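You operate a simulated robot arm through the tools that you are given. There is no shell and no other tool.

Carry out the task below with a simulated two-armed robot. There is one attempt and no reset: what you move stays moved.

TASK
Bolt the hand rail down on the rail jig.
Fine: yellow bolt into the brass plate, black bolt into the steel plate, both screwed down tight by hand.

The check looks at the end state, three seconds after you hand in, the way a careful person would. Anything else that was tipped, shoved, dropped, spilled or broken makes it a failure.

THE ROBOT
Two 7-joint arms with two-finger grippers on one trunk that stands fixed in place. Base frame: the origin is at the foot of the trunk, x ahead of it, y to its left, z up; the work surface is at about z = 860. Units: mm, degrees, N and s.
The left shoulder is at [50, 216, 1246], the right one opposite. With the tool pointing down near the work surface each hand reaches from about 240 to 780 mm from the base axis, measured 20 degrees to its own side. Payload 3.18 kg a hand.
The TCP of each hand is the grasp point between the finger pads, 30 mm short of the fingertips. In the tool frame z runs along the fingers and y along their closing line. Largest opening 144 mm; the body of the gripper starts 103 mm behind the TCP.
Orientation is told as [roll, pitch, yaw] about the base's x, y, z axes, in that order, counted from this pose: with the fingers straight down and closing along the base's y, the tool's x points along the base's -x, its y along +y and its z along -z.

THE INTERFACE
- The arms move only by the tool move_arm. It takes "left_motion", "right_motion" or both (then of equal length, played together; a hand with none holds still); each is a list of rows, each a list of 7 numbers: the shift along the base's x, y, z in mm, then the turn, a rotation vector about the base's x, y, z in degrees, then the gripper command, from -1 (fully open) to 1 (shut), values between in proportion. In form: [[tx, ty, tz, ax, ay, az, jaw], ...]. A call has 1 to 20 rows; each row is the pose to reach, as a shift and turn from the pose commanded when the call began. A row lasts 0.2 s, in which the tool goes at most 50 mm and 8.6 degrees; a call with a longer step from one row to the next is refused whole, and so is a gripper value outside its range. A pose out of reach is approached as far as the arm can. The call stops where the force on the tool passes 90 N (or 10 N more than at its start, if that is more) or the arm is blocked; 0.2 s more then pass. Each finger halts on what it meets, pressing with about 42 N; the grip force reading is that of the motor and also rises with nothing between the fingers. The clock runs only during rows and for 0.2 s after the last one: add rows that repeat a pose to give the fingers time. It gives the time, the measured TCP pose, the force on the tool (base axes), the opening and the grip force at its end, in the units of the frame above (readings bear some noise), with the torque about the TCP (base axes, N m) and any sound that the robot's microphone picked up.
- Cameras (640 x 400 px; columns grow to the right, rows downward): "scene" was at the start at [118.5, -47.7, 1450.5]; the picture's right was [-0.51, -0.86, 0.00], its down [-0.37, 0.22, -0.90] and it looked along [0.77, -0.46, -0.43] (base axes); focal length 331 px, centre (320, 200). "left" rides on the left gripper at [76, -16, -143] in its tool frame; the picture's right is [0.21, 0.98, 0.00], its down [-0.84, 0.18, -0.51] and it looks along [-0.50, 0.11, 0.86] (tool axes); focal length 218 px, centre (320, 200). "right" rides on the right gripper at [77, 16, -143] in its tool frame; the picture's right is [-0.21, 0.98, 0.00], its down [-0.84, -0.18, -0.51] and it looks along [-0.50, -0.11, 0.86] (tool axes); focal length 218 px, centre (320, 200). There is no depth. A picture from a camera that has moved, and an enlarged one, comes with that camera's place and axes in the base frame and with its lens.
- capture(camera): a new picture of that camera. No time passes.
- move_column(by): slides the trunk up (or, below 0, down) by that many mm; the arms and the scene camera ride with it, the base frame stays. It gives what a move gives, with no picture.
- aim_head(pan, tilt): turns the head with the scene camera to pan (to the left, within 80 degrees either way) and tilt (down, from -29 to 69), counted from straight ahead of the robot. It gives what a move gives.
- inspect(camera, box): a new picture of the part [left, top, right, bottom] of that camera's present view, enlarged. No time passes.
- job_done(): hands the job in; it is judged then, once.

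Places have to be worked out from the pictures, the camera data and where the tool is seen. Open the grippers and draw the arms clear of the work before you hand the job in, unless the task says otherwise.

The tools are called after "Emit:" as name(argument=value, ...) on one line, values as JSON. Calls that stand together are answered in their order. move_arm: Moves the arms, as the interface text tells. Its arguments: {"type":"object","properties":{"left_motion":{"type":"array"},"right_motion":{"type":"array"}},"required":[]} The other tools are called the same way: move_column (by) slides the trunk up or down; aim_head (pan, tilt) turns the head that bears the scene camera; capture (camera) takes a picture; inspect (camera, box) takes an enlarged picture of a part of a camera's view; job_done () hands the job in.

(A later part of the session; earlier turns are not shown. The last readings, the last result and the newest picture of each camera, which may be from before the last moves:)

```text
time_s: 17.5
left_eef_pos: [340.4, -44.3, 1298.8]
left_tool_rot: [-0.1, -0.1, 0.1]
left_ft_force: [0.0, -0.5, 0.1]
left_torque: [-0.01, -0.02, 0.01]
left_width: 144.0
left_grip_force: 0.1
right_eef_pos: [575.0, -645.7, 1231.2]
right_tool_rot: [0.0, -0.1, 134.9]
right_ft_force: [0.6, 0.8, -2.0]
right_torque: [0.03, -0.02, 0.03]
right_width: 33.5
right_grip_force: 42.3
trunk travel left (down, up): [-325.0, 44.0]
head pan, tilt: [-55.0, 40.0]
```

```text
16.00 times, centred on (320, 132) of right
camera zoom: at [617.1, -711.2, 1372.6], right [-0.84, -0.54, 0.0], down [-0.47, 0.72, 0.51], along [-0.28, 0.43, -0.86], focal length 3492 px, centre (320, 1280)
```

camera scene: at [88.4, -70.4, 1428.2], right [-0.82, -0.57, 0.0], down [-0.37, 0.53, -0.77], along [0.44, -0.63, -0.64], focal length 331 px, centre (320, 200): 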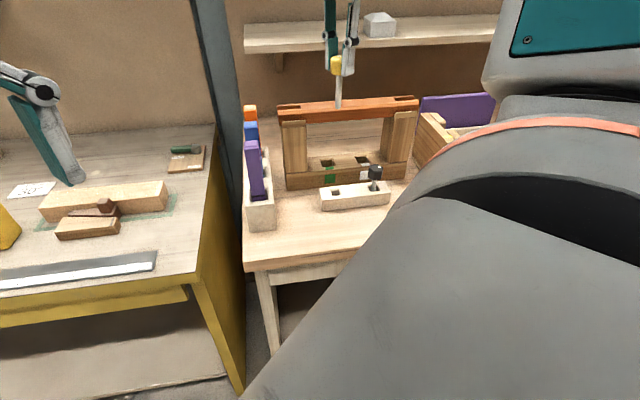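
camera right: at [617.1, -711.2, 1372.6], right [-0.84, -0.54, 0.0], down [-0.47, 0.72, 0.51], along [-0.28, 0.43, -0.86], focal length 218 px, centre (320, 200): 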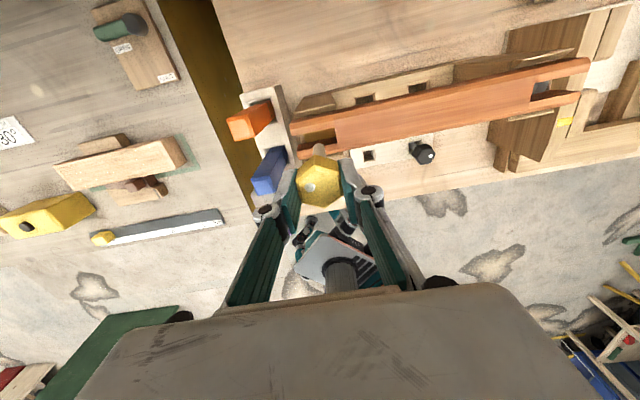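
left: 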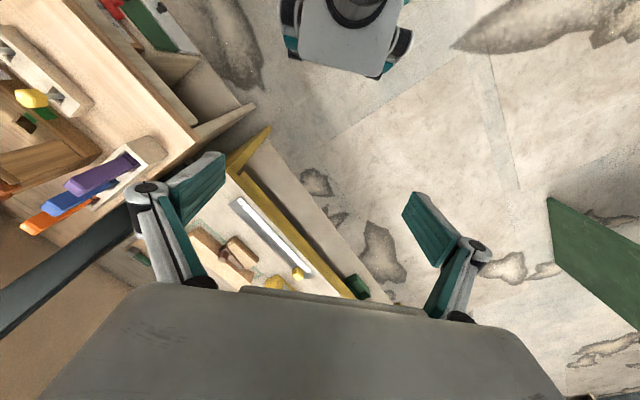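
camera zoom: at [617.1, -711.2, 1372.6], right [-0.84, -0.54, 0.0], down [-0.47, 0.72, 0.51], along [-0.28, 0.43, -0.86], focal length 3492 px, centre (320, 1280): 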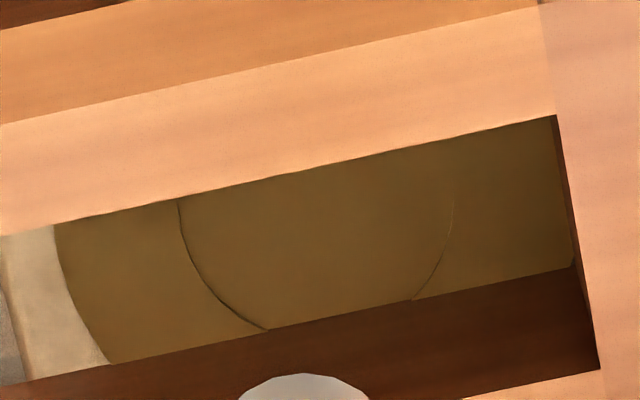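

Combining near- and far-side views gives the brass hole centre at about [576,-647], the plate near z≈1055 and the rail top near 1085; the slot is ~21 mm wide for a 14 mm shank. I nudge to that centre and lower into the slot, stopping above the plate.

Emit:
move_arm(right_motion=[[0.9, -1.2, 0, 0, 0, 0, 1], [0.9, -1.2, -20, 0, 0, 0, 1], [0.9, -1.2, -40, 0, 0, 0, 1], [0.9, -1.2, -55, 0, 0, 0, 1], [0.9, -1.2, -65, 0, 0, 0, 1], [0.9, -1.2, -65, 0, 0, 0, 1]])

Emit:
inspect(camera="right", box=[270, 90, 370, 200])

Emit:
inspect(camera="scene", box=[250, 40, 360, 140])

```text
time_s: 18.9
left_eef_pos: [340.5, -44.7, 1299.0]
left_tool_rot: [-0.1, 0.0, 0.0]
left_ft_force: [0.7, -0.8, 0.7]
left_torque: [0.01, 0.01, -0.01]
left_width: 144.2
left_grip_force: 0.1
right_eef_pos: [576.7, -646.4, 1166.7]
right_tool_rot: [0.0, 0.1, 134.9]
right_ft_force: [0.2, -1.0, -2.1]
right_torque: [-0.02, 0.0, -0.02]
right_width: 33.2
right_grip_force: 42.1
trunk travel left (down, up): [-325.0, 44.0]
head pan, tilt: [-55.0, 40.0]
```

```text
3.64 times, centred on (320, 145) of right
camera zoom: at [618.3, -711.9, 1308.1], right [-0.84, -0.54, 0.0], down [-0.47, 0.72, 0.51], along [-0.28, 0.43, -0.86], focal length 794 px, centre (320, 400)
```

zoom: 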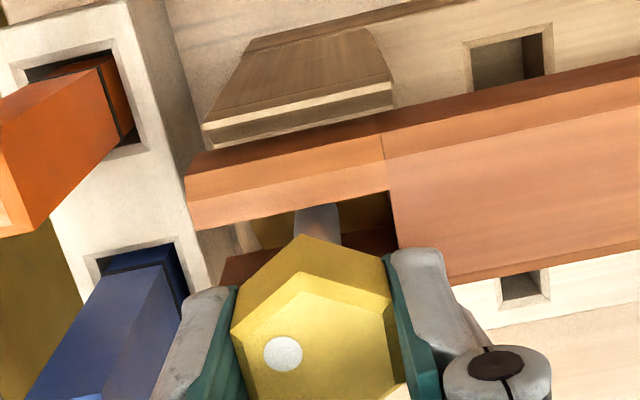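

```text
4.00 times, centred on (305, 90) of scene
camera zoom: at [88.4, -70.2, 1428.2], right [-0.82, -0.57, 0.0], down [-0.37, 0.53, -0.77], along [0.44, -0.63, -0.64], focal length 1326 px, centre (380, 640)
```

zoom: 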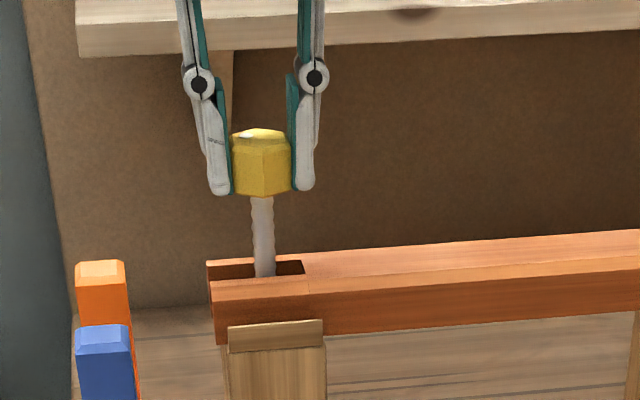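

The shank is inside the slot with no side force. I lower in small steps to find the contact with the plate's hole.

Emit:
move_arm(right_motion=[[0, 0, -4, 0, 0, 0, 1], [0, 0, -8, 0, 0, 0, 1], [0, 0, -8, 0, 0, 0, 1]])

```text
time_s: 19.7
left_eef_pos: [340.2, -44.9, 1301.0]
left_tool_rot: [-0.1, 0.0, 0.1]
left_ft_force: [0.6, 1.3, -0.7]
left_torque: [-0.04, 0.0, 0.0]
left_width: 143.9
left_grip_force: 0.0
right_eef_pos: [576.4, -646.2, 1158.9]
right_tool_rot: [0.0, -0.1, 134.8]
right_ft_force: [-0.4, 0.1, -2.1]
right_torque: [0.0, 0.0, 0.03]
right_width: 33.1
right_grip_force: 41.5
trunk travel left (down, up): [-325.0, 44.0]
head pan, tilt: [-55.0, 40.0]
```

No contact yet (force is only the bolt's weight). I continue down in small steps.

Emit:
move_arm(right_motion=[[0, 0, -2, 0, 0, 0, 1], [0, 0, -4, 0, 0, 0, 1], [0, 0, -6, 0, 0, 0, 1], [0, 0, -6, 0, 0, 0, 1]])

```text
time_s: 20.7
left_eef_pos: [339.1, -45.3, 1299.5]
left_tool_rot: [0.0, 0.0, 0.1]
left_ft_force: [0.2, -0.6, 0.9]
left_torque: [-0.02, -0.01, -0.01]
left_width: 144.1
left_grip_force: 0.1
right_eef_pos: [576.2, -647.2, 1151.9]
right_tool_rot: [0.0, -0.1, 134.9]
right_ft_force: [0.2, 0.6, -2.6]
right_torque: [0.01, 0.0, -0.01]
right_width: 33.4
right_grip_force: 42.2
trunk travel left (down, up): [-325.0, 44.0]
head pan, tilt: [-55.0, 40.0]
```

Still free at TCP z≈1152. I go on another few millimetres.

Emit:
move_arm(right_motion=[[0, 0, -2, 0, 0, 0, 1], [0, 0, -4, 0, 0, 0, 1], [0, 0, -4, 0, 0, 0, 1]])

```text
time_s: 21.5
left_eef_pos: [340.6, -45.1, 1299.8]
left_tool_rot: [0.0, 0.0, 0.1]
left_ft_force: [0.1, 0.5, 0.7]
left_torque: [0.02, 0.02, 0.01]
left_width: 144.1
left_grip_force: 0.0
right_eef_pos: [576.2, -646.6, 1147.4]
right_tool_rot: [-0.1, -0.2, 135.0]
right_ft_force: [0.3, 0.2, -2.2]
right_torque: [0.0, 0.01, -0.02]
right_width: 33.1
right_grip_force: 42.3
trunk travel left (down, up): [-325.0, 44.0]
head pan, tilt: [-55.0, 40.0]
```

Still no contact; I take a look with the scene zoom and keep lowering gently.

Emit:
move_arm(right_motion=[[0, 0, -2, 0, 0, 0, 1], [0, 0, -4, 0, 0, 0, 1], [0, 0, -4, 0, 0, 0, 1]])

Emit:
inspect(camera="scene", box=[270, 60, 340, 130])

Emit:
inspect(camera="right", box=[280, 100, 360, 200])

```text
time_s: 22.3
left_eef_pos: [339.7, -45.0, 1299.8]
left_tool_rot: [-0.1, 0.0, 0.2]
left_ft_force: [-0.6, -0.7, 0.0]
left_torque: [-0.02, -0.04, 0.01]
left_width: 144.0
left_grip_force: 0.0
right_eef_pos: [575.9, -647.1, 1143.9]
right_tool_rot: [-0.1, -0.1, 134.9]
right_ft_force: [-0.3, -0.3, -2.1]
right_torque: [-0.04, 0.01, 0.0]
right_width: 33.2
right_grip_force: 41.7
trunk travel left (down, up): [-325.0, 44.0]
head pan, tilt: [-55.0, 40.0]
```

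```text
5.71 times, centred on (305, 95) of scene
camera zoom: at [88.5, -70.3, 1428.2], right [-0.82, -0.57, 0.0], down [-0.37, 0.53, -0.77], along [0.44, -0.63, -0.64], focal length 1894 px, centre (406, 800)
```

zoom: 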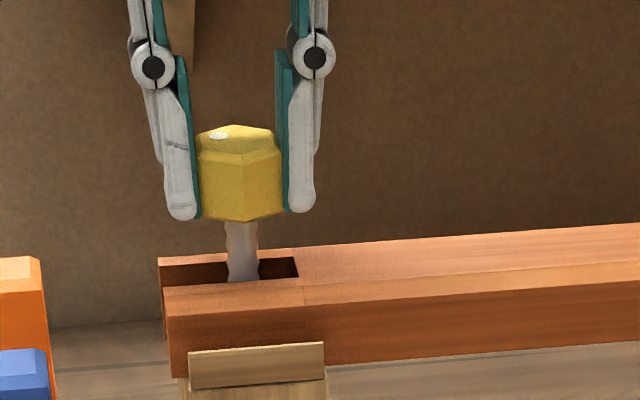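

```text
4.00 times, centred on (320, 150) of right
camera zoom: at [618.3, -712.4, 1285.3], right [-0.84, -0.54, 0.0], down [-0.47, 0.72, 0.51], along [-0.28, 0.43, -0.86], focal length 873 px, centre (320, 400)
```

zoom: 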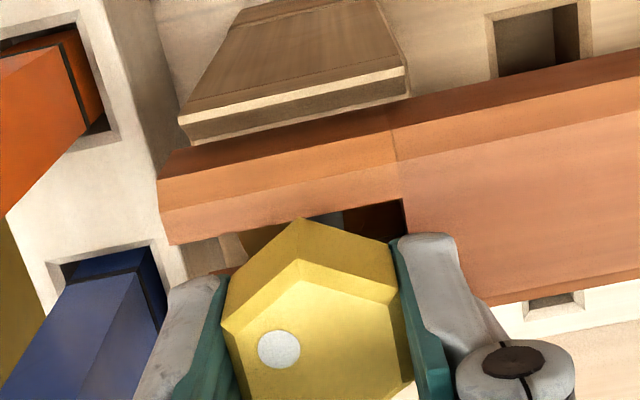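

The bolt continues freely; the head underside is near 1110. I keep lowering gently, watching for contact.

Emit:
move_arm(right_motion=[[0, 0, -1.5, 0, 0, 0, 1], [0, 0, -3, 0, 0, 0, 1], [0, 0, -4, 0, 0, 0, 1], [0, 0, -4, 0, 0, 0, 1]])

```text
time_s: 23.3
left_eef_pos: [340.1, -44.2, 1299.3]
left_tool_rot: [-0.1, 0.1, 0.1]
left_ft_force: [-0.2, 0.4, -0.4]
left_torque: [0.03, -0.01, 0.01]
left_width: 143.9
left_grip_force: 0.1
right_eef_pos: [575.7, -647.1, 1139.6]
right_tool_rot: [0.0, -0.1, 134.7]
right_ft_force: [0.6, 0.7, -2.1]
right_torque: [0.02, 0.02, 0.04]
right_width: 33.1
right_grip_force: 42.0
trunk travel left (down, up): [-325.0, 44.0]
head pan, tilt: [-55.0, 40.0]
```

Still only the bolt's weight on the sensor. Another few millimetres down.

Emit:
move_arm(right_motion=[[0, 0, -1.5, 0, 0, 0, 1], [0, 0, -3, 0, 0, 0, 1], [0, 0, -4, 0, 0, 0, 1], [0, 0, -4, 0, 0, 0, 1]])

```text
time_s: 24.3
left_eef_pos: [341.1, -45.1, 1300.2]
left_tool_rot: [-0.1, 0.0, 0.1]
left_ft_force: [0.4, 0.5, 0.0]
left_torque: [-0.01, -0.02, 0.02]
left_width: 144.1
left_grip_force: 0.1
right_eef_pos: [576.6, -647.2, 1136.2]
right_tool_rot: [0.0, -0.2, 134.9]
right_ft_force: [1.1, -0.1, -1.5]
right_torque: [-0.01, -0.01, 0.0]
right_width: 33.6
right_grip_force: 42.2
trunk travel left (down, up): [-325.0, 44.0]
head pan, tilt: [-55.0, 40.0]
```

Force is still near the bolt's weight; I continue in smaller increments.

Emit:
move_arm(right_motion=[[0, 0, -1, 0, 0, 0, 1], [0, 0, -2, 0, 0, 0, 1], [0, 0, -3, 0, 0, 0, 1], [0, 0, -3, 0, 0, 0, 1]])

Emit:
inspect(camera="scene", box=[270, 60, 340, 130])

```text
time_s: 25.3
left_eef_pos: [340.5, -45.5, 1298.5]
left_tool_rot: [-0.2, 0.1, 0.2]
left_ft_force: [0.3, -0.6, 0.2]
left_torque: [0.01, 0.03, 0.01]
left_width: 144.3
left_grip_force: 0.1
right_eef_pos: [575.5, -647.1, 1133.6]
right_tool_rot: [0.0, 0.0, 134.8]
right_ft_force: [-0.2, 0.6, -2.2]
right_torque: [-0.01, -0.04, 0.02]
right_width: 33.1
right_grip_force: 42.0
trunk travel left (down, up): [-325.0, 44.0]
head pan, tilt: [-55.0, 40.0]
```

```text
5.71 times, centred on (305, 95) of scene
camera zoom: at [88.5, -70.3, 1428.2], right [-0.82, -0.57, 0.0], down [-0.37, 0.53, -0.77], along [0.44, -0.63, -0.64], focal length 1894 px, centre (406, 800)
```

zoom: 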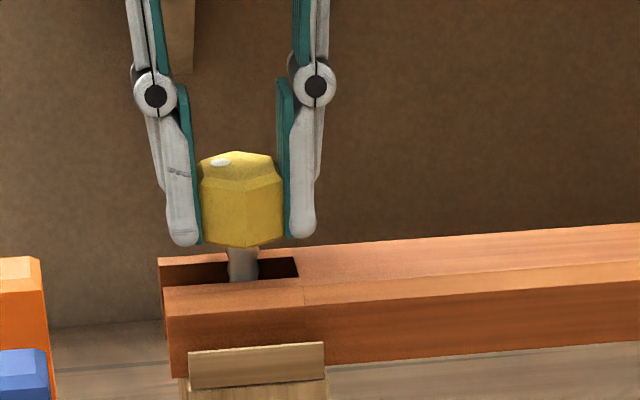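

About 13 mm of gap remains under the head, still no resistance. I continue slowly down.

Emit:
move_arm(right_motion=[[0, 0, -1, 0, 0, 0, 1], [0, 0, -2, 0, 0, 0, 1], [0, 0, -3, 0, 0, 0, 1], [0, 0, -4, 0, 0, 0, 1], [0, 0, -4, 0, 0, 0, 1]])

```text
time_s: 26.5
left_eef_pos: [340.0, -46.1, 1299.7]
left_tool_rot: [-0.1, 0.1, 0.1]
left_ft_force: [0.2, -0.2, 0.3]
left_torque: [0.01, 0.0, 0.0]
left_width: 143.7
left_grip_force: 0.1
right_eef_pos: [574.5, -646.3, 1129.2]
right_tool_rot: [0.0, -0.1, 134.9]
right_ft_force: [0.0, -0.3, -2.1]
right_torque: [0.04, 0.0, -0.04]
right_width: 33.3
right_grip_force: 41.8
trunk travel left (down, up): [-325.0, 44.0]
head pan, tilt: [-55.0, 40.0]
```

No contact yet at TCP z≈1129. I go on by 3 mm.

Emit:
move_arm(right_motion=[[0, 0, -1, 0, 0, 0, 1], [0, 0, -2, 0, 0, 0, 1], [0, 0, -3, 0, 0, 0, 1], [0, 0, -3, 0, 0, 0, 1]])

```text
time_s: 27.5
left_eef_pos: [339.8, -44.7, 1299.1]
left_tool_rot: [-0.1, 0.0, 0.1]
left_ft_force: [-0.8, -0.9, 0.1]
left_torque: [0.02, 0.0, 0.02]
left_width: 143.9
left_grip_force: 0.1
right_eef_pos: [576.7, -647.9, 1128.1]
right_tool_rot: [0.0, 0.1, 135.0]
right_ft_force: [-0.3, -2.6, 9.8]
right_torque: [-0.17, -0.06, 0.01]
right_width: 33.1
right_grip_force: 41.8
trunk travel left (down, up): [-325.0, 44.0]
head pan, tilt: [-55.0, 40.0]
```

Contact: about 12 N upward with a small side force. I look to see whether it's the tip in the hole or the head on the rail.

Emit:
inspect(camera="scene", box=[280, 70, 330, 120])

Emit:
inspect(camera="right", box=[280, 100, 360, 200])

```text
8.00 times, centred on (305, 95) of scene
camera zoom: at [87.5, -69.5, 1428.4], right [-0.82, -0.57, 0.0], down [-0.37, 0.53, -0.77], along [0.44, -0.63, -0.64], focal length 2651 px, centre (440, 1040)
```

zoom: 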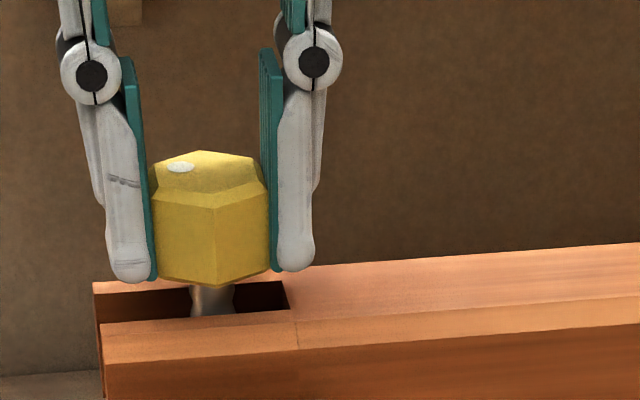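

```text
4.00 times, centred on (320, 150) of right
camera zoom: at [617.7, -711.8, 1269.6], right [-0.84, -0.54, 0.0], down [-0.47, 0.72, 0.51], along [-0.27, 0.42, -0.86], focal length 873 px, centre (320, 400)
```

zoom: 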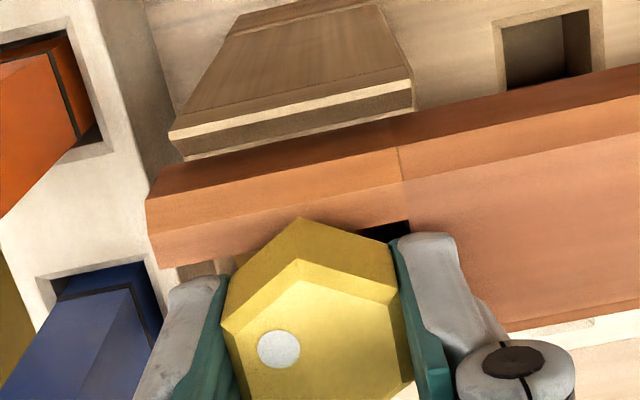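

There are still about 13 mm under the head, so the tip has met the thread start. I turn clockwise 64° with slight downward pressure and watch force and torque.

Emit:
move_arm(right_motion=[[0, 0, 0, 0, 0, -8, 1], [0, 0, 0, 0, 0, -16, 1], [0, 0, 0, 0, 0, -24, 1], [0, 0, 0, 0, 0, -32, 1], [0, 0, 0, 0, 0, -40, 1], [0, 0, 0, 0, 0, -48, 1], [0, 0, 0, 0, 0, -56, 1], [0, 0, 0, 0, 0, -64, 1], [0, 0, 0, 0, 0, -64, 1]])

```text
time_s: 29.5
left_eef_pos: [341.6, -44.8, 1298.7]
left_tool_rot: [-0.2, 0.0, 0.1]
left_ft_force: [0.2, 0.9, 0.2]
left_torque: [-0.01, 0.01, -0.03]
left_width: 144.0
left_grip_force: 0.0
right_eef_pos: [576.9, -646.7, 1124.4]
right_tool_rot: [0.2, -0.1, 70.9]
right_ft_force: [5.7, 6.4, -10.5]
right_torque: [0.61, -0.57, -0.01]
right_width: 33.4
right_grip_force: 42.8
trunk travel left (down, up): [-325.0, 44.0]
head pan, tilt: [-55.0, 40.0]
```

The thread has engaged: the bolt now pulls the hand down (~8 N) and z dropped ~3–4 mm, with a side force along +u showing the hole is ~1 mm that way. I follow: shift slightly +x,+y and down 2 mm to relieve it, then read.

Emit:
move_arm(right_motion=[[0.5, 0.5, -1, 0, 0, 0, 1], [0.9, 0.9, -2, 0, 0, 0, 1], [0.9, 0.9, -2, 0, 0, 0, 1]])

Emit:
inspect(camera="scene", box=[280, 70, 330, 120])

```text
time_s: 30.3
left_eef_pos: [339.8, -43.9, 1299.8]
left_tool_rot: [-0.1, 0.1, 0.1]
left_ft_force: [-0.7, -0.8, 0.0]
left_torque: [-0.02, 0.0, -0.04]
left_width: 143.9
left_grip_force: 0.0
right_eef_pos: [575.5, -646.5, 1124.0]
right_tool_rot: [0.1, 0.0, 70.8]
right_ft_force: [-2.0, 3.9, -4.4]
right_torque: [0.39, 0.05, -0.01]
right_width: 33.4
right_grip_force: 42.0
trunk travel left (down, up): [-325.0, 44.0]
head pan, tilt: [-55.0, 40.0]
```

```text
8.00 times, centred on (305, 95) of scene
camera zoom: at [88.5, -70.1, 1428.2], right [-0.82, -0.57, 0.0], down [-0.37, 0.53, -0.77], along [0.44, -0.63, -0.64], focal length 2651 px, centre (440, 1040)
```

zoom: 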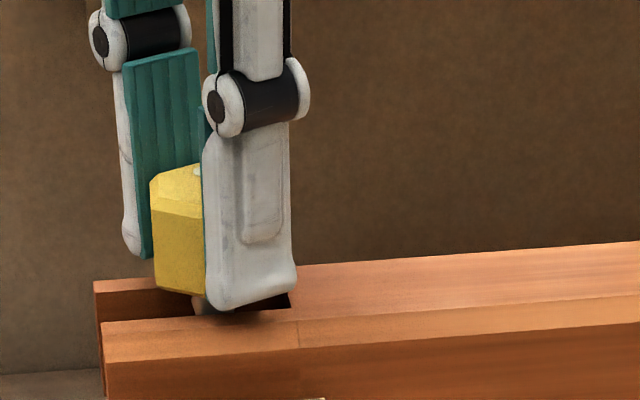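

Side force and pull have mostly relaxed. I turn another 40° clockwise with a 2 mm descent to measure the thread's lead.

Emit:
move_arm(right_motion=[[-0.2, 0.4, -0.4, 0, 0, -8, 1], [-0.2, 0.4, -0.8, 0, 0, -16, 1], [-0.2, 0.4, -1.2, 0, 0, -24, 1], [-0.2, 0.4, -1.6, 0, 0, -32, 1], [-0.2, 0.4, -2, 0, 0, -40, 1], [-0.2, 0.4, -2, 0, 0, -40, 1]])

```text
time_s: 31.7
left_eef_pos: [340.4, -45.3, 1299.6]
left_tool_rot: [-0.2, 0.1, 0.1]
left_ft_force: [0.8, 0.4, 0.1]
left_torque: [0.04, 0.03, 0.0]
left_width: 144.0
left_grip_force: 0.1
right_eef_pos: [577.5, -646.4, 1120.1]
right_tool_rot: [-0.1, 0.1, 30.7]
right_ft_force: [3.9, -0.2, -4.6]
right_torque: [-0.07, -0.45, -0.02]
right_width: 33.2
right_grip_force: 42.2
trunk travel left (down, up): [-325.0, 44.0]
head pan, tilt: [-55.0, 40.0]
```

Same pull after 2 mm in 40°, so the lead is about 18 mm per turn and about 6 mm remains. I turn another 40° with 2 mm descent and look at the clearance.

Emit:
move_arm(right_motion=[[0.2, 0, -0.4, 0, 0, -8, 1], [0.4, 0, -0.8, 0, 0, -16, 1], [0.4, 0, -1.2, 0, 0, -24, 1], [0.4, 0, -1.6, 0, 0, -32, 1], [0.4, 0, -2, 0, 0, -40, 1], [0.4, 0, -2, 0, 0, -40, 1]])

Emit:
inspect(camera="scene", box=[280, 70, 330, 120])

Emit:
capture(camera="right")

```text
time_s: 33.1
left_eef_pos: [340.3, -45.8, 1299.5]
left_tool_rot: [0.0, 0.1, 0.1]
left_ft_force: [0.4, 0.0, -0.5]
left_torque: [0.0, 0.01, -0.03]
left_width: 144.0
left_grip_force: 0.2
right_eef_pos: [578.1, -647.1, 1119.6]
right_tool_rot: [0.0, 0.1, -9.4]
right_ft_force: [4.5, -5.4, -5.7]
right_torque: [-0.56, -0.43, 0.18]
right_width: 33.4
right_grip_force: 42.3
trunk travel left (down, up): [-325.0, 44.0]
head pan, tilt: [-55.0, 40.0]
```

```text
8.00 times, centred on (305, 95) of scene
camera zoom: at [89.3, -71.2, 1428.1], right [-0.82, -0.57, 0.0], down [-0.37, 0.53, -0.77], along [0.44, -0.63, -0.64], focal length 2651 px, centre (440, 1040)
```

zoom: 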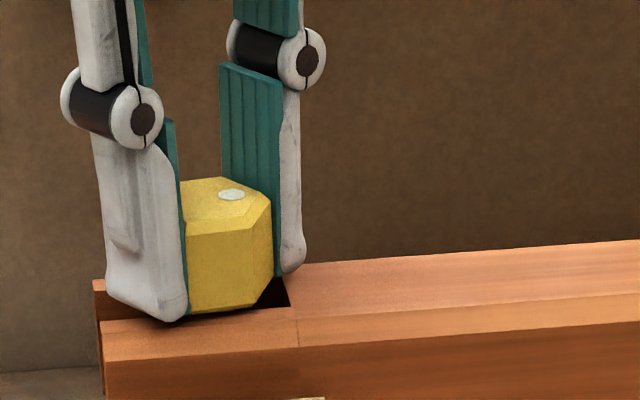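

```text
taken
camera right: at [504.6, -618.0, 1260.9], right [0.36, 0.93, 0.0], down [0.8, -0.31, 0.51], along [0.47, -0.18, -0.86], focal length 218 px, centre (320, 200)
```

right: 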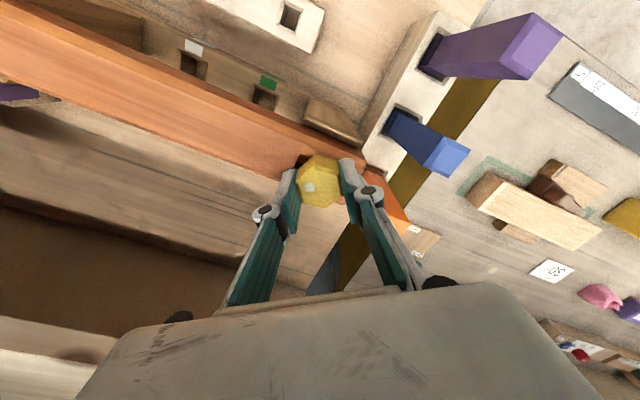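

The torque is rising slightly and ~4–5 mm remains. I open the jaw, raise 4 mm so the tips stay clear of the rail, and turn back +120° for a fresh grip on the flats.

Emit:
move_arm(right_motion=[[0, 0, 0, 0, 0, 0, 0.15], [0, 0, 0, 0, 0, 0, 0.15], [0, 0, 2, 0, 0, 0, 0.15], [0, 0, 4, 0, 0, 8, 0.15], [0, 0, 4, 0, 0, 16, 0.15], [0, 0, 4, 0, 0, 24, 0.15], [0, 0, 4, 0, 0, 32, 0.15], [0, 0, 4, 0, 0, 40, 0.15], [0, 0, 4, 0, 0, 48, 0.15], [0, 0, 4, 0, 0, 56, 0.15], [0, 0, 4, 0, 0, 64, 0.15], [0, 0, 4, 0, 0, 72, 0.15], [0, 0, 4, 0, 0, 80, 0.15], [0, 0, 4, 0, 0, 88, 0.15], [0, 0, 4, 0, 0, 96, 0.15], [0, 0, 4, 0, 0, 104, 0.15], [0, 0, 4, 0, 0, 112, 0.15], [0, 0, 4, 0, 0, 120, 0.15], [0, 0, 4, 0, 0, 120, 0.15]])

Emit:
capture(camera="right")

Emit:
inspect(camera="scene", box=[280, 70, 330, 120])

```text
time_s: 37.1
left_eef_pos: [341.0, -44.3, 1300.3]
left_tool_rot: [-0.1, 0.0, 0.1]
left_ft_force: [-0.1, -0.9, 0.3]
left_torque: [-0.05, -0.01, 0.0]
left_width: 143.9
left_grip_force: 0.2
right_eef_pos: [577.1, -644.9, 1124.4]
right_tool_rot: [0.0, -0.1, 111.0]
right_ft_force: [0.0, -0.2, -0.2]
right_torque: [0.0, 0.0, -0.04]
right_width: 61.0
right_grip_force: 0.1
trunk travel left (down, up): [-325.0, 44.0]
head pan, tilt: [-55.0, 40.0]
```

```text
taken
camera right: at [588.9, -722.4, 1265.7], right [-0.99, -0.15, 0.0], down [-0.13, 0.85, 0.51], along [-0.08, 0.5, -0.86], focal length 218 px, centre (320, 200)
```

right: 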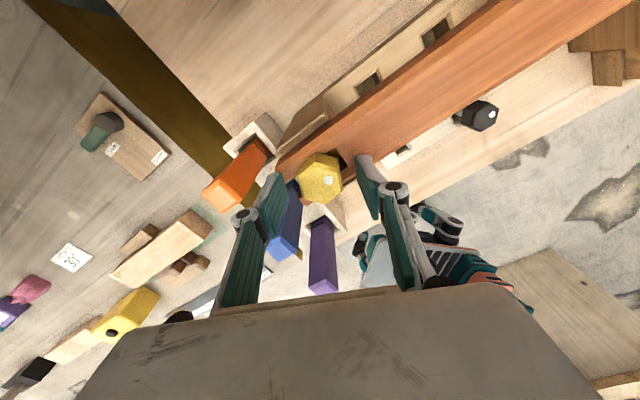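

```text
8.00 times, centred on (305, 95) of scene
camera zoom: at [88.3, -70.1, 1428.2], right [-0.82, -0.57, 0.0], down [-0.37, 0.53, -0.77], along [0.44, -0.63, -0.64], focal length 2651 px, centre (440, 1040)
```

zoom: 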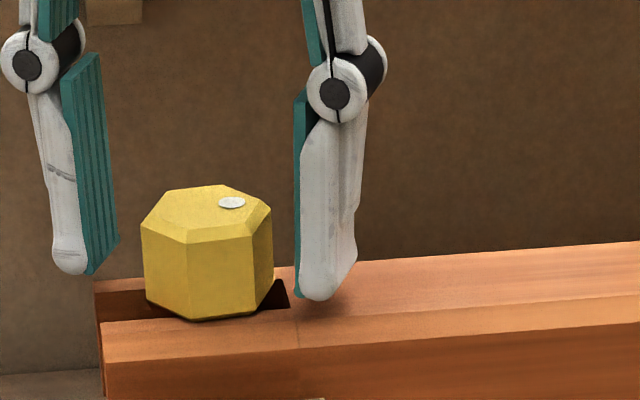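

The bolt stands by itself in the thread. I zoom the hand camera on the head to check centring and flat alignment before closing.

Emit:
inspect(camera="right", box=[270, 135, 370, 225])

```text
4.44 times, centred on (320, 180) of right
camera zoom: at [588.9, -722.4, 1265.7], right [-0.99, -0.15, 0.0], down [-0.13, 0.85, 0.51], along [-0.08, 0.5, -0.86], focal length 970 px, centre (320, 289)
```

zoom: 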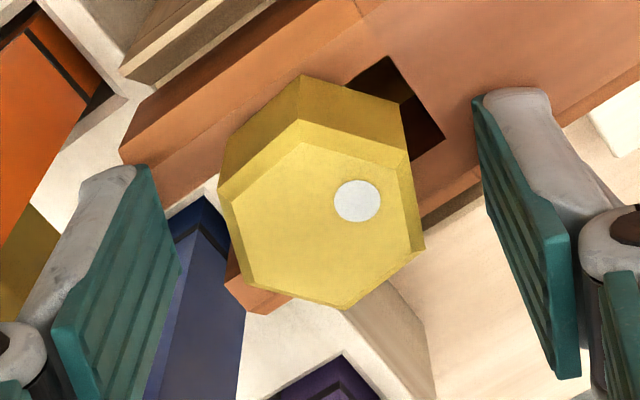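

Flats line up with the pads and the head is centred. I close the jaw again.

Emit:
move_arm(right_motion=[[0, 0, 0, 0, 0, 0, 0.4], [0, 0, 0, 0, 0, 0, 1], [0, 0, 0, 0, 0, 0, 1], [0, 0, 0, 0, 0, 0, 1]])

```text
time_s: 38.1
left_eef_pos: [339.6, -45.6, 1299.2]
left_tool_rot: [0.0, 0.0, 0.0]
left_ft_force: [0.1, 0.2, 0.8]
left_torque: [0.03, 0.0, 0.01]
left_width: 144.0
left_grip_force: 0.0
right_eef_pos: [575.9, -645.4, 1124.3]
right_tool_rot: [-0.1, -0.1, 110.9]
right_ft_force: [-2.3, -0.3, -0.1]
right_torque: [-0.1, 0.23, 0.1]
right_width: 33.1
right_grip_force: 42.1
trunk travel left (down, up): [-325.0, 44.0]
head pan, tilt: [-55.0, 40.0]
```

Gripped at 33.1 mm with little side force. I turn clockwise 40° with a 2 mm descent, easing -0.4 mm in x.

Emit:
move_arm(right_motion=[[-0.2, 0, -0.4, 0, 0, -8, 1], [-0.4, 0, -0.8, 0, 0, -16, 1], [-0.4, 0, -1.2, 0, 0, -24, 1], [-0.4, 0, -1.6, 0, 0, -32, 1], [-0.4, 0, -2, 0, 0, -40, 1], [-0.4, 0, -2, 0, 0, -40, 1]])

Emit:
inspect(camera="scene", box=[280, 70, 330, 120])

```text
time_s: 39.5
left_eef_pos: [339.3, -44.6, 1300.4]
left_tool_rot: [-0.1, 0.0, 0.1]
left_ft_force: [0.9, -0.9, -0.1]
left_torque: [0.0, 0.02, 0.04]
left_width: 143.9
left_grip_force: 0.0
right_eef_pos: [577.1, -645.6, 1123.9]
right_tool_rot: [-0.2, 0.1, 70.7]
right_ft_force: [5.9, -6.5, 12.5]
right_torque: [-0.52, -0.35, 0.27]
right_width: 33.1
right_grip_force: 42.0
trunk travel left (down, up): [-325.0, 44.0]
head pan, tilt: [-55.0, 40.0]
```

```text
8.00 times, centred on (305, 95) of scene
camera zoom: at [88.1, -69.8, 1428.3], right [-0.82, -0.57, 0.0], down [-0.37, 0.53, -0.77], along [0.44, -0.63, -0.64], focal length 2651 px, centre (440, 1040)
```

zoom: 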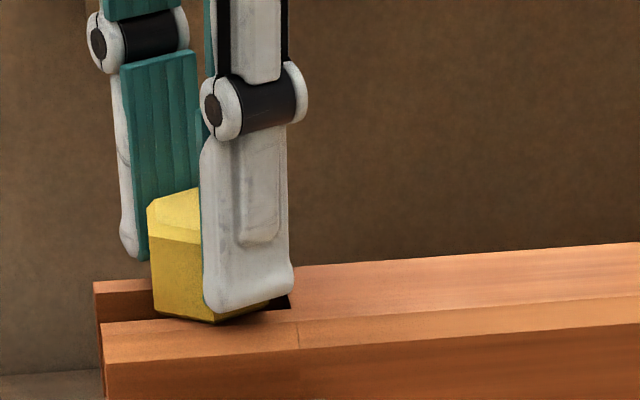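

Now there's +12 N up and a sideways force toward +n, so I descended faster than the thread and am ~1.3 mm off axis. I relax: shift [+1,-1] and raise 2 mm, then read.

Emit:
move_arm(right_motion=[[0.5, -0.5, 1, 0, 0, 0, 1], [1, -1, 2, 0, 0, 0, 1], [1, -1, 2, 0, 0, 0, 1]])

```text
time_s: 40.3
left_eef_pos: [339.9, -43.8, 1299.7]
left_tool_rot: [-0.1, 0.0, 0.1]
left_ft_force: [0.4, 0.2, -0.4]
left_torque: [0.02, -0.01, 0.04]
left_width: 144.0
left_grip_force: 0.0
right_eef_pos: [578.1, -646.2, 1124.4]
right_tool_rot: [0.1, -0.1, 70.8]
right_ft_force: [0.8, -1.4, 2.5]
right_torque: [-0.01, -0.05, 0.11]
right_width: 33.2
right_grip_force: 42.4
trunk travel left (down, up): [-325.0, 44.0]
head pan, tilt: [-55.0, 40.0]
```

Forces are near zero. I now turn 40° clockwise without descending to measure the lead from the force change.

Emit:
move_arm(right_motion=[[0, 0, 0, 0, 0, -8, 1], [0, 0, 0, 0, 0, -16, 1], [0, 0, 0, 0, 0, -24, 1], [0, 0, 0, 0, 0, -32, 1], [0, 0, 0, 0, 0, -40, 1], [0, 0, 0, 0, 0, -40, 1]])

```text
time_s: 41.7
left_eef_pos: [341.0, -45.1, 1300.2]
left_tool_rot: [-0.2, 0.0, 0.1]
left_ft_force: [-0.3, -0.3, -1.6]
left_torque: [-0.01, 0.0, 0.02]
left_width: 144.0
left_grip_force: 0.0
right_eef_pos: [576.8, -646.4, 1123.4]
right_tool_rot: [0.1, 0.1, 30.6]
right_ft_force: [-0.1, 4.0, -1.6]
right_torque: [0.29, -0.12, 0.19]
right_width: 33.7
right_grip_force: 42.0
trunk travel left (down, up): [-325.0, 44.0]
head pan, tilt: [-55.0, 40.0]
```

The pull changed by ~4 N over 40°, so the lead is roughly 8 mm/turn. I continue 80° clockwise with ~1.8 mm descent.

Emit:
move_arm(right_motion=[[0, 0.2, -0.2, 0, 0, -8, 1], [0, 0.4, -0.4, 0, 0, -16, 1], [0, 0.4, -0.6, 0, 0, -24, 1], [0, 0.4, -0.8, 0, 0, -32, 1], [0, 0.4, -1, 0, 0, -40, 1], [0, 0.4, -1.2, 0, 0, -48, 1], [0, 0.4, -1.4, 0, 0, -56, 1], [0, 0.4, -1.6, 0, 0, -64, 1], [0, 0.4, -1.8, 0, 0, -72, 1], [0, 0.4, -1.8, 0, 0, -80, 1], [0, 0.4, -1.8, 0, 0, -80, 1]])

Emit:
inspect(camera="scene", box=[280, 70, 330, 120])

```text
time_s: 44.1
left_eef_pos: [339.0, -42.8, 1300.1]
left_tool_rot: [-0.2, -0.1, 0.2]
left_ft_force: [0.4, -0.3, 0.7]
left_torque: [0.02, 0.0, 0.04]
left_width: 144.1
left_grip_force: 0.0
right_eef_pos: [580.8, -655.7, 1125.5]
right_tool_rot: [0.3, 0.9, -49.1]
right_ft_force: [-11.5, 30.2, -10.2]
right_torque: [0.98, 0.49, 0.67]
right_width: 33.9
right_grip_force: 41.7
right hand out of reach, approached as far as the arm can: row 10, 11
trunk travel left (down, up): [-325.0, 44.0]
head pan, tilt: [-55.0, 40.0]
```

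```text
8.00 times, centred on (305, 95) of scene
camera zoom: at [87.5, -67.6, 1428.1], right [-0.82, -0.57, 0.0], down [-0.37, 0.53, -0.77], along [0.44, -0.63, -0.64], focal length 2651 px, centre (440, 1040)
```

zoom: 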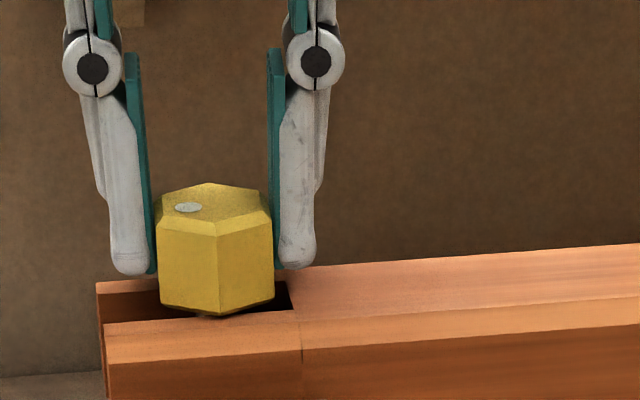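

The wrist hit its range limit near yaw -42°, and the hand drifted sideways, pressing the bolt with 30 N. I release the jaw immediately at this pose.

Emit:
move_arm(right_motion=[[0, 0, 0, 0, 0, 0, 0.15], [0, 0, 0, 0, 0, 0, 0.15]])

Emit:
inspect(camera="scene", box=[270, 60, 340, 130])

Emit:
capture(camera="right")

```text
time_s: 44.7
left_eef_pos: [340.3, -44.7, 1299.9]
left_tool_rot: [-0.1, 0.0, 0.1]
left_ft_force: [-0.2, -0.8, -0.6]
left_torque: [0.02, 0.0, 0.05]
left_width: 143.9
left_grip_force: 0.1
right_eef_pos: [583.8, -662.6, 1126.7]
right_tool_rot: [0.1, 0.1, -49.1]
right_ft_force: [0.0, 0.2, 0.9]
right_torque: [-0.02, 0.02, 0.0]
right_width: 61.4
right_grip_force: 0.0
trunk travel left (down, up): [-325.0, 44.0]
head pan, tilt: [-55.0, 40.0]
```

```text
5.71 times, centred on (305, 95) of scene
camera zoom: at [88.4, -70.3, 1428.2], right [-0.82, -0.57, 0.0], down [-0.37, 0.53, -0.77], along [0.44, -0.63, -0.64], focal length 1894 px, centre (406, 800)
```

zoom: 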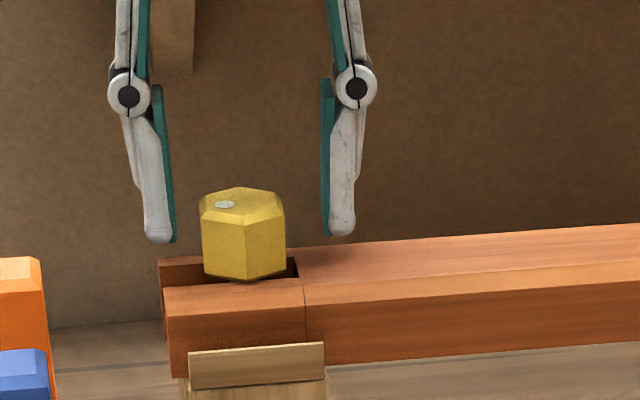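

```text
taken
camera right: at [545.7, -593.3, 1268.1], right [0.88, 0.48, 0.0], down [0.42, -0.76, 0.51], along [0.25, -0.44, -0.86], focal length 218 px, centre (320, 200)
```

right: 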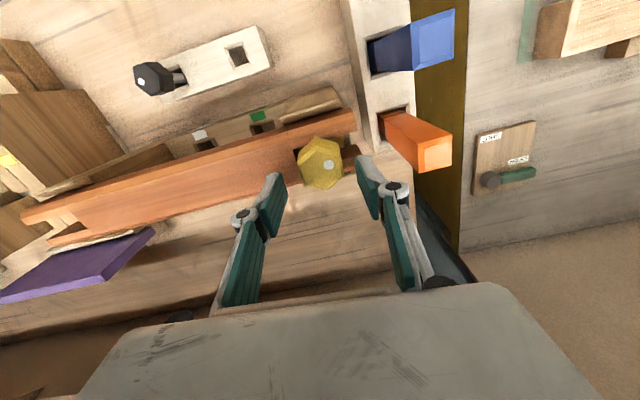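

The bolt is freed and stands; the hand sprang ~17 mm away. I rise above the head, go back over the hole axis and rotate toward yaw ≈131° for a long fresh stroke.

Emit:
move_arm(right_motion=[[0, 0, 20, 0, 0, 0, 0.15], [0, 0, 45, 0, 0, 0, 0.15], [-3, 8, 45, 0, 0, 8, 0.15], [-6, 15.7, 45, 0, 0, 16, 0.15], [-6, 15.7, 45, 0, 0, 24, 0.15], [-6, 15.7, 45, 0, 0, 32, 0.15], [-6, 15.7, 45, 0, 0, 40, 0.15], [-6, 15.7, 45, 0, 0, 48, 0.15], [-6, 15.7, 45, 0, 0, 56, 0.15], [-6, 15.7, 45, 0, 0, 64, 0.15], [-6, 15.7, 45, 0, 0, 72, 0.15], [-6, 15.7, 45, 0, 0, 80, 0.15], [-6, 15.7, 45, 0, 0, 88, 0.15], [-6, 15.7, 45, 0, 0, 96, 0.15], [-6, 15.7, 45, 0, 0, 104, 0.15], [-6, 15.7, 45, 0, 0, 112, 0.15], [-6, 15.7, 45, 0, 0, 120, 0.15], [-6, 15.7, 45, 0, 0, 120, 0.15]])

Emit:
capture(camera="right")

Emit:
inspect(camera="right", box=[270, 125, 370, 205])

Emit:
inspect(camera="scene", box=[270, 70, 340, 130])

```text
time_s: 48.5
left_eef_pos: [339.4, -45.5, 1300.0]
left_tool_rot: [0.0, 0.0, 0.1]
left_ft_force: [-0.4, -0.1, 0.0]
left_torque: [0.01, -0.03, -0.01]
left_width: 143.8
left_grip_force: 0.0
right_eef_pos: [578.6, -646.2, 1170.6]
right_tool_rot: [0.0, -0.1, 70.9]
right_ft_force: [1.3, -1.2, 0.6]
right_torque: [-0.02, -0.01, -0.02]
right_width: 61.2
right_grip_force: 0.1
trunk travel left (down, up): [-325.0, 44.0]
head pan, tilt: [-55.0, 40.0]
```

```text
taken
camera right: at [537.1, -712.3, 1312.7], right [-0.86, 0.52, 0.0], down [0.45, 0.74, 0.51], along [0.26, 0.44, -0.86], focal length 218 px, centre (320, 200)
```

right: 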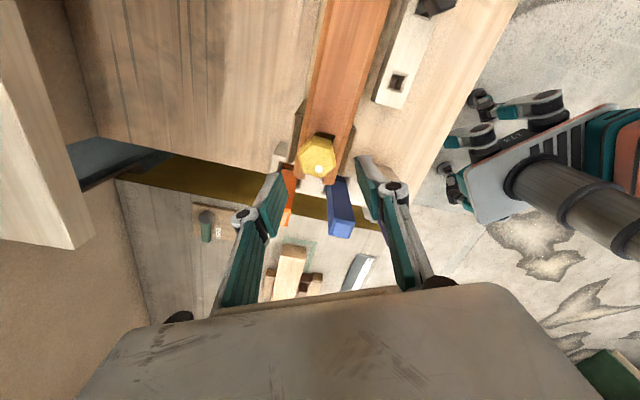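

```text
5.00 times, centred on (320, 165) of right
camera zoom: at [537.1, -712.3, 1312.7], right [-0.86, 0.52, 0.0], down [0.45, 0.74, 0.51], along [0.26, 0.44, -0.86], focal length 1091 px, centre (320, 375)
```

zoom: 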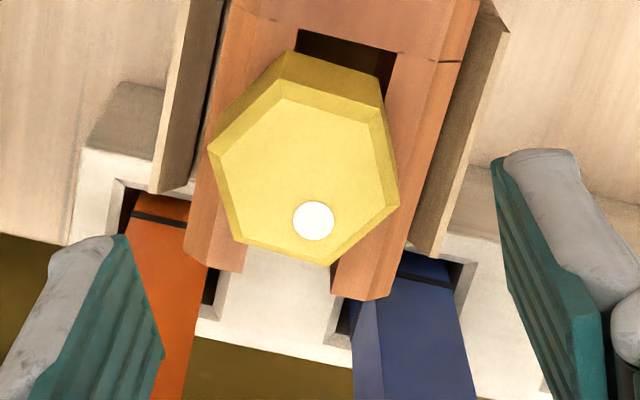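

```text
6.67 times, centred on (305, 100) of scene
camera zoom: at [88.3, -70.1, 1428.2], right [-0.82, -0.57, 0.0], down [-0.37, 0.53, -0.77], along [0.44, -0.63, -0.64], focal length 2209 px, centre (420, 867)
```

zoom: 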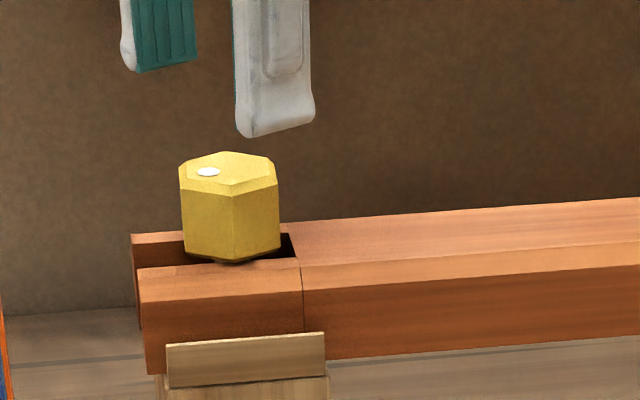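

The view is clear now: rail unmoved, head upright, about 3–4 mm gap left, flats at 42°/102°/162°. I rotate another +60° (yaw ≈131°) and come down over the head.

Emit:
move_arm(right_motion=[[0, -1, 0, 0, 0, 8, 0.15], [0, -1, 0, 0, 0, 16, 0.15], [0, -1, 0, 0, 0, 24, 0.15], [0, -1, 0, 0, 0, 32, 0.15], [0, -1, 0, 0, 0, 40, 0.15], [0, -1, 0, 0, 0, 48, 0.15], [0, -1, 0, 0, 0, 56, 0.15], [0, -1, -15, 0, 0, 60, 0.15], [0, -1, -30, 0, 0, 60, 0.15], [0, -1, -46, 0, 0, 60, 0.15], [0, -1, -46, 0, 0, 60, 0.15]])

Emit:
inspect(camera="right", box=[260, 125, 380, 215])

Emit:
inspect(camera="scene", box=[270, 70, 340, 130])

```text
time_s: 50.9
left_eef_pos: [340.9, -43.7, 1299.8]
left_tool_rot: [-0.1, 0.0, 0.1]
left_ft_force: [1.1, 0.5, 0.9]
left_torque: [0.04, -0.03, -0.01]
left_width: 144.0
left_grip_force: 0.1
right_eef_pos: [578.6, -646.4, 1126.0]
right_tool_rot: [0.0, 0.1, 130.8]
right_ft_force: [0.6, -0.1, -0.8]
right_torque: [0.02, 0.02, 0.0]
right_width: 61.1
right_grip_force: 0.0
trunk travel left (down, up): [-325.0, 44.0]
head pan, tilt: [-55.0, 40.0]
```

```text
4.44 times, centred on (320, 170) of right
camera zoom: at [615.1, -714.7, 1266.7], right [-0.88, -0.48, 0.0], down [-0.41, 0.75, 0.51], along [-0.25, 0.44, -0.86], focal length 970 px, centre (320, 333)
```

zoom: 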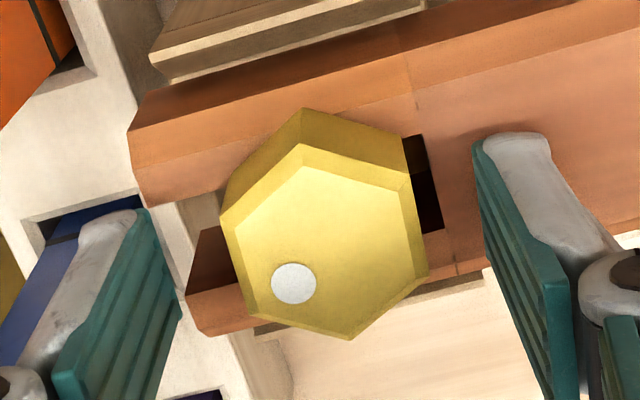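

```text
6.67 times, centred on (305, 100) of scene
camera zoom: at [88.1, -69.8, 1428.2], right [-0.82, -0.57, 0.0], down [-0.37, 0.53, -0.77], along [0.44, -0.63, -0.64], focal length 2209 px, centre (420, 867)
```

zoom: 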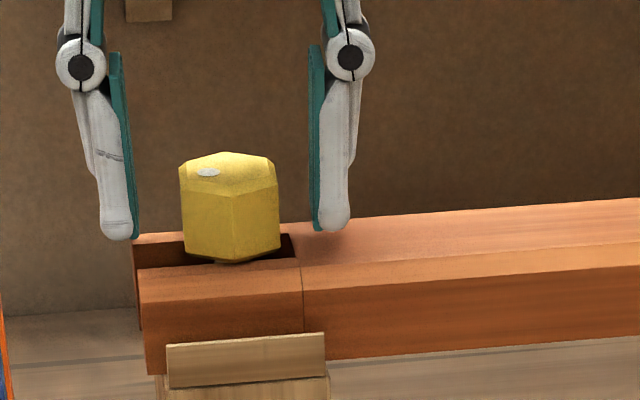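

The head seems to lean ~3 mm toward +n after that sideways push. Gripping with the jaws closing nearly across the rail (yaw 71°) at the hole axis will stand it up straight, so I rotate back 60° and close there.

Emit:
move_arm(right_motion=[[0, 0, 0, 0, 0, -8, 0.15], [0, 0, 0, 0, 0, -16, 0.15], [0, 0, 0, 0, 0, -24, 0.15], [0, 0, 0, 0, 0, -32, 0.15], [0, 0, 0, 0, 0, -40, 0.15], [0, 0, 0, 0, 0, -48, 0.15], [0, 0, 0, 0, 0, -56, 0.15], [0, 0, 0, 0, 0, -60, 0.15], [0, 0, 0, 0, 0, -60, 0.4], [0, 0, 0, 0, 0, -60, 1], [0, 0, 0, 0, 0, -60, 1], [0, 0, 0, 0, 0, -60, 1]])

Emit:
inspect(camera="right", box=[260, 125, 380, 215])

```text
time_s: 53.5
left_eef_pos: [341.1, -44.3, 1299.0]
left_tool_rot: [-0.2, -0.1, 0.1]
left_ft_force: [0.8, -0.2, 0.0]
left_torque: [0.02, -0.03, 0.01]
left_width: 144.0
left_grip_force: 0.1
right_eef_pos: [578.7, -647.1, 1126.4]
right_tool_rot: [-0.1, 0.0, 70.9]
right_ft_force: [2.8, -2.0, 1.1]
right_torque: [-0.14, -0.19, 0.25]
right_width: 33.5
right_grip_force: 41.7
trunk travel left (down, up): [-325.0, 44.0]
head pan, tilt: [-55.0, 40.0]
```

```text
4.44 times, centred on (320, 170) of right
camera zoom: at [537.1, -713.3, 1266.7], right [-0.86, 0.52, 0.0], down [0.45, 0.74, 0.51], along [0.26, 0.43, -0.86], focal length 970 px, centre (320, 333)
```

zoom: 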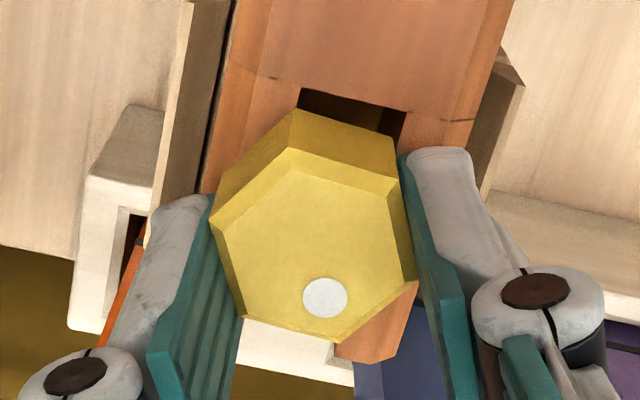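

Side force is only ~3 N and the head is centred again. I stroke clockwise 56° with 1.1 mm of descent.

Emit:
move_arm(right_motion=[[0.2, -0.2, -0.1, 0, 0, -8, 1], [0.3, -0.3, -0.3, 0, 0, -16, 1], [0.3, -0.3, -0.5, 0, 0, -24, 1], [0.3, -0.3, -0.7, 0, 0, -32, 1], [0.3, -0.3, -0.8, 0, 0, -40, 1], [0.3, -0.3, -1, 0, 0, -48, 1], [0.3, -0.3, -1.1, 0, 0, -56, 1], [0.3, -0.3, -1.1, 0, 0, -56, 1]])

```text
time_s: 55.3
left_eef_pos: [339.8, -45.0, 1301.3]
left_tool_rot: [-0.1, 0.0, 0.1]
left_ft_force: [0.3, 0.1, -0.2]
left_torque: [-0.02, 0.02, 0.0]
left_width: 144.2
left_grip_force: 0.1
right_eef_pos: [579.0, -647.6, 1124.8]
right_tool_rot: [0.0, 0.0, 14.6]
right_ft_force: [1.7, -11.7, 12.6]
right_torque: [-0.57, 0.08, 0.5]
right_width: 33.7
right_grip_force: 42.2
trunk travel left (down, up): [-325.0, 44.0]
head pan, tilt: [-55.0, 40.0]
```

Upward force and torque are rising (12 N, 0.5 N·m), possibly the head is meeting the rail. I look closely at the gap.

Emit:
inspect(camera="scene", box=[280, 80, 330, 120])

Emit:
inspect(camera="right", box=[260, 125, 380, 215])

```text
10.00 times, centred on (305, 100) of scene
camera zoom: at [87.5, -70.5, 1428.3], right [-0.82, -0.57, 0.0], down [-0.37, 0.53, -0.77], along [0.44, -0.63, -0.64], focal length 3314 px, centre (470, 1200)
```

zoom: 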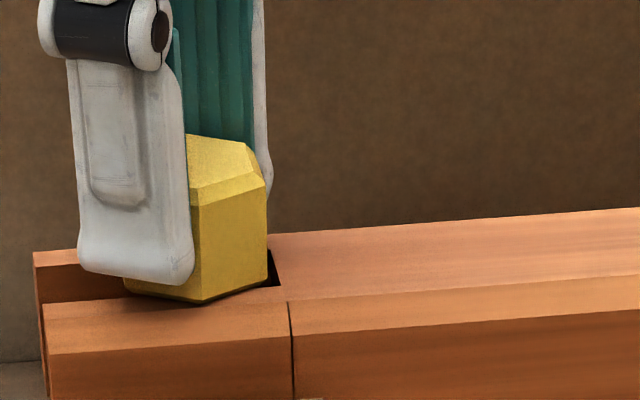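

```text
4.44 times, centred on (320, 170) of right
camera zoom: at [498.6, -650.7, 1266.2], right [-0.05, 1.0, 0.0], down [0.86, 0.04, 0.51], along [0.51, 0.02, -0.86], focal length 970 px, centre (320, 333)
```

zoom: 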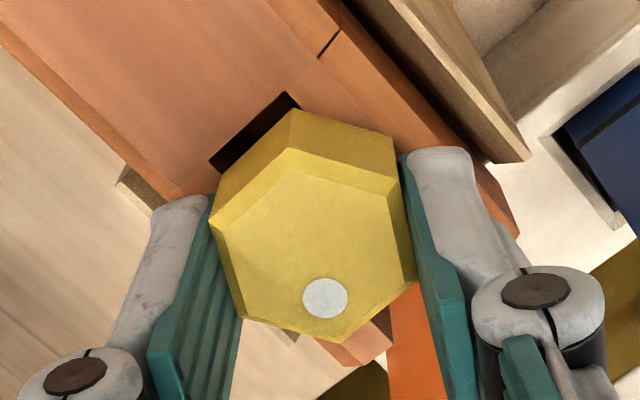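

The picture suggests only ~1 mm of gap left. I relax the pose (raise 2 mm, -1.5 mm in y) to separate real tightening torque from my own pressing.

Emit:
move_arm(right_motion=[[0, -0.8, 1, 0, 0, 0, 1], [0.2, -1.5, 2, 0, 0, 0, 1], [0.2, -1.5, 2, 0, 0, 0, 1]])

Emit:
inspect(camera="scene", box=[280, 80, 330, 120])

```text
time_s: 56.1
left_eef_pos: [340.3, -45.3, 1299.5]
left_tool_rot: [-0.2, 0.0, 0.2]
left_ft_force: [-0.2, 0.0, 0.4]
left_torque: [0.0, 0.01, 0.02]
left_width: 144.2
left_grip_force: 0.1
right_eef_pos: [578.5, -647.2, 1124.5]
right_tool_rot: [0.2, 0.1, 14.7]
right_ft_force: [0.9, -1.2, 1.0]
right_torque: [-0.1, -0.06, 0.21]
right_width: 33.5
right_grip_force: 41.8
trunk travel left (down, up): [-325.0, 44.0]
head pan, tilt: [-55.0, 40.0]
```

```text
10.00 times, centred on (305, 100) of scene
camera zoom: at [88.3, -70.3, 1428.1], right [-0.82, -0.57, 0.0], down [-0.37, 0.53, -0.77], along [0.44, -0.63, -0.64], focal length 3314 px, centre (470, 1200)
```

zoom: 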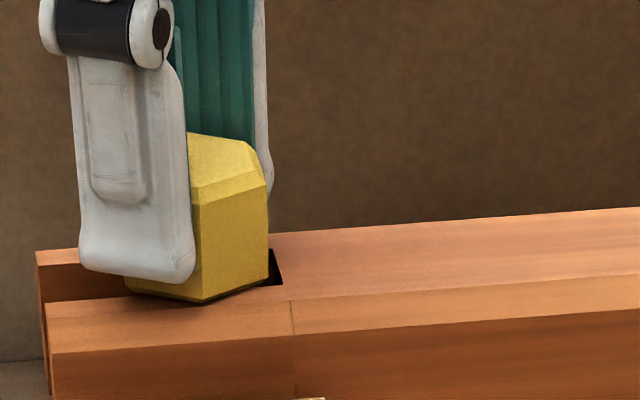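

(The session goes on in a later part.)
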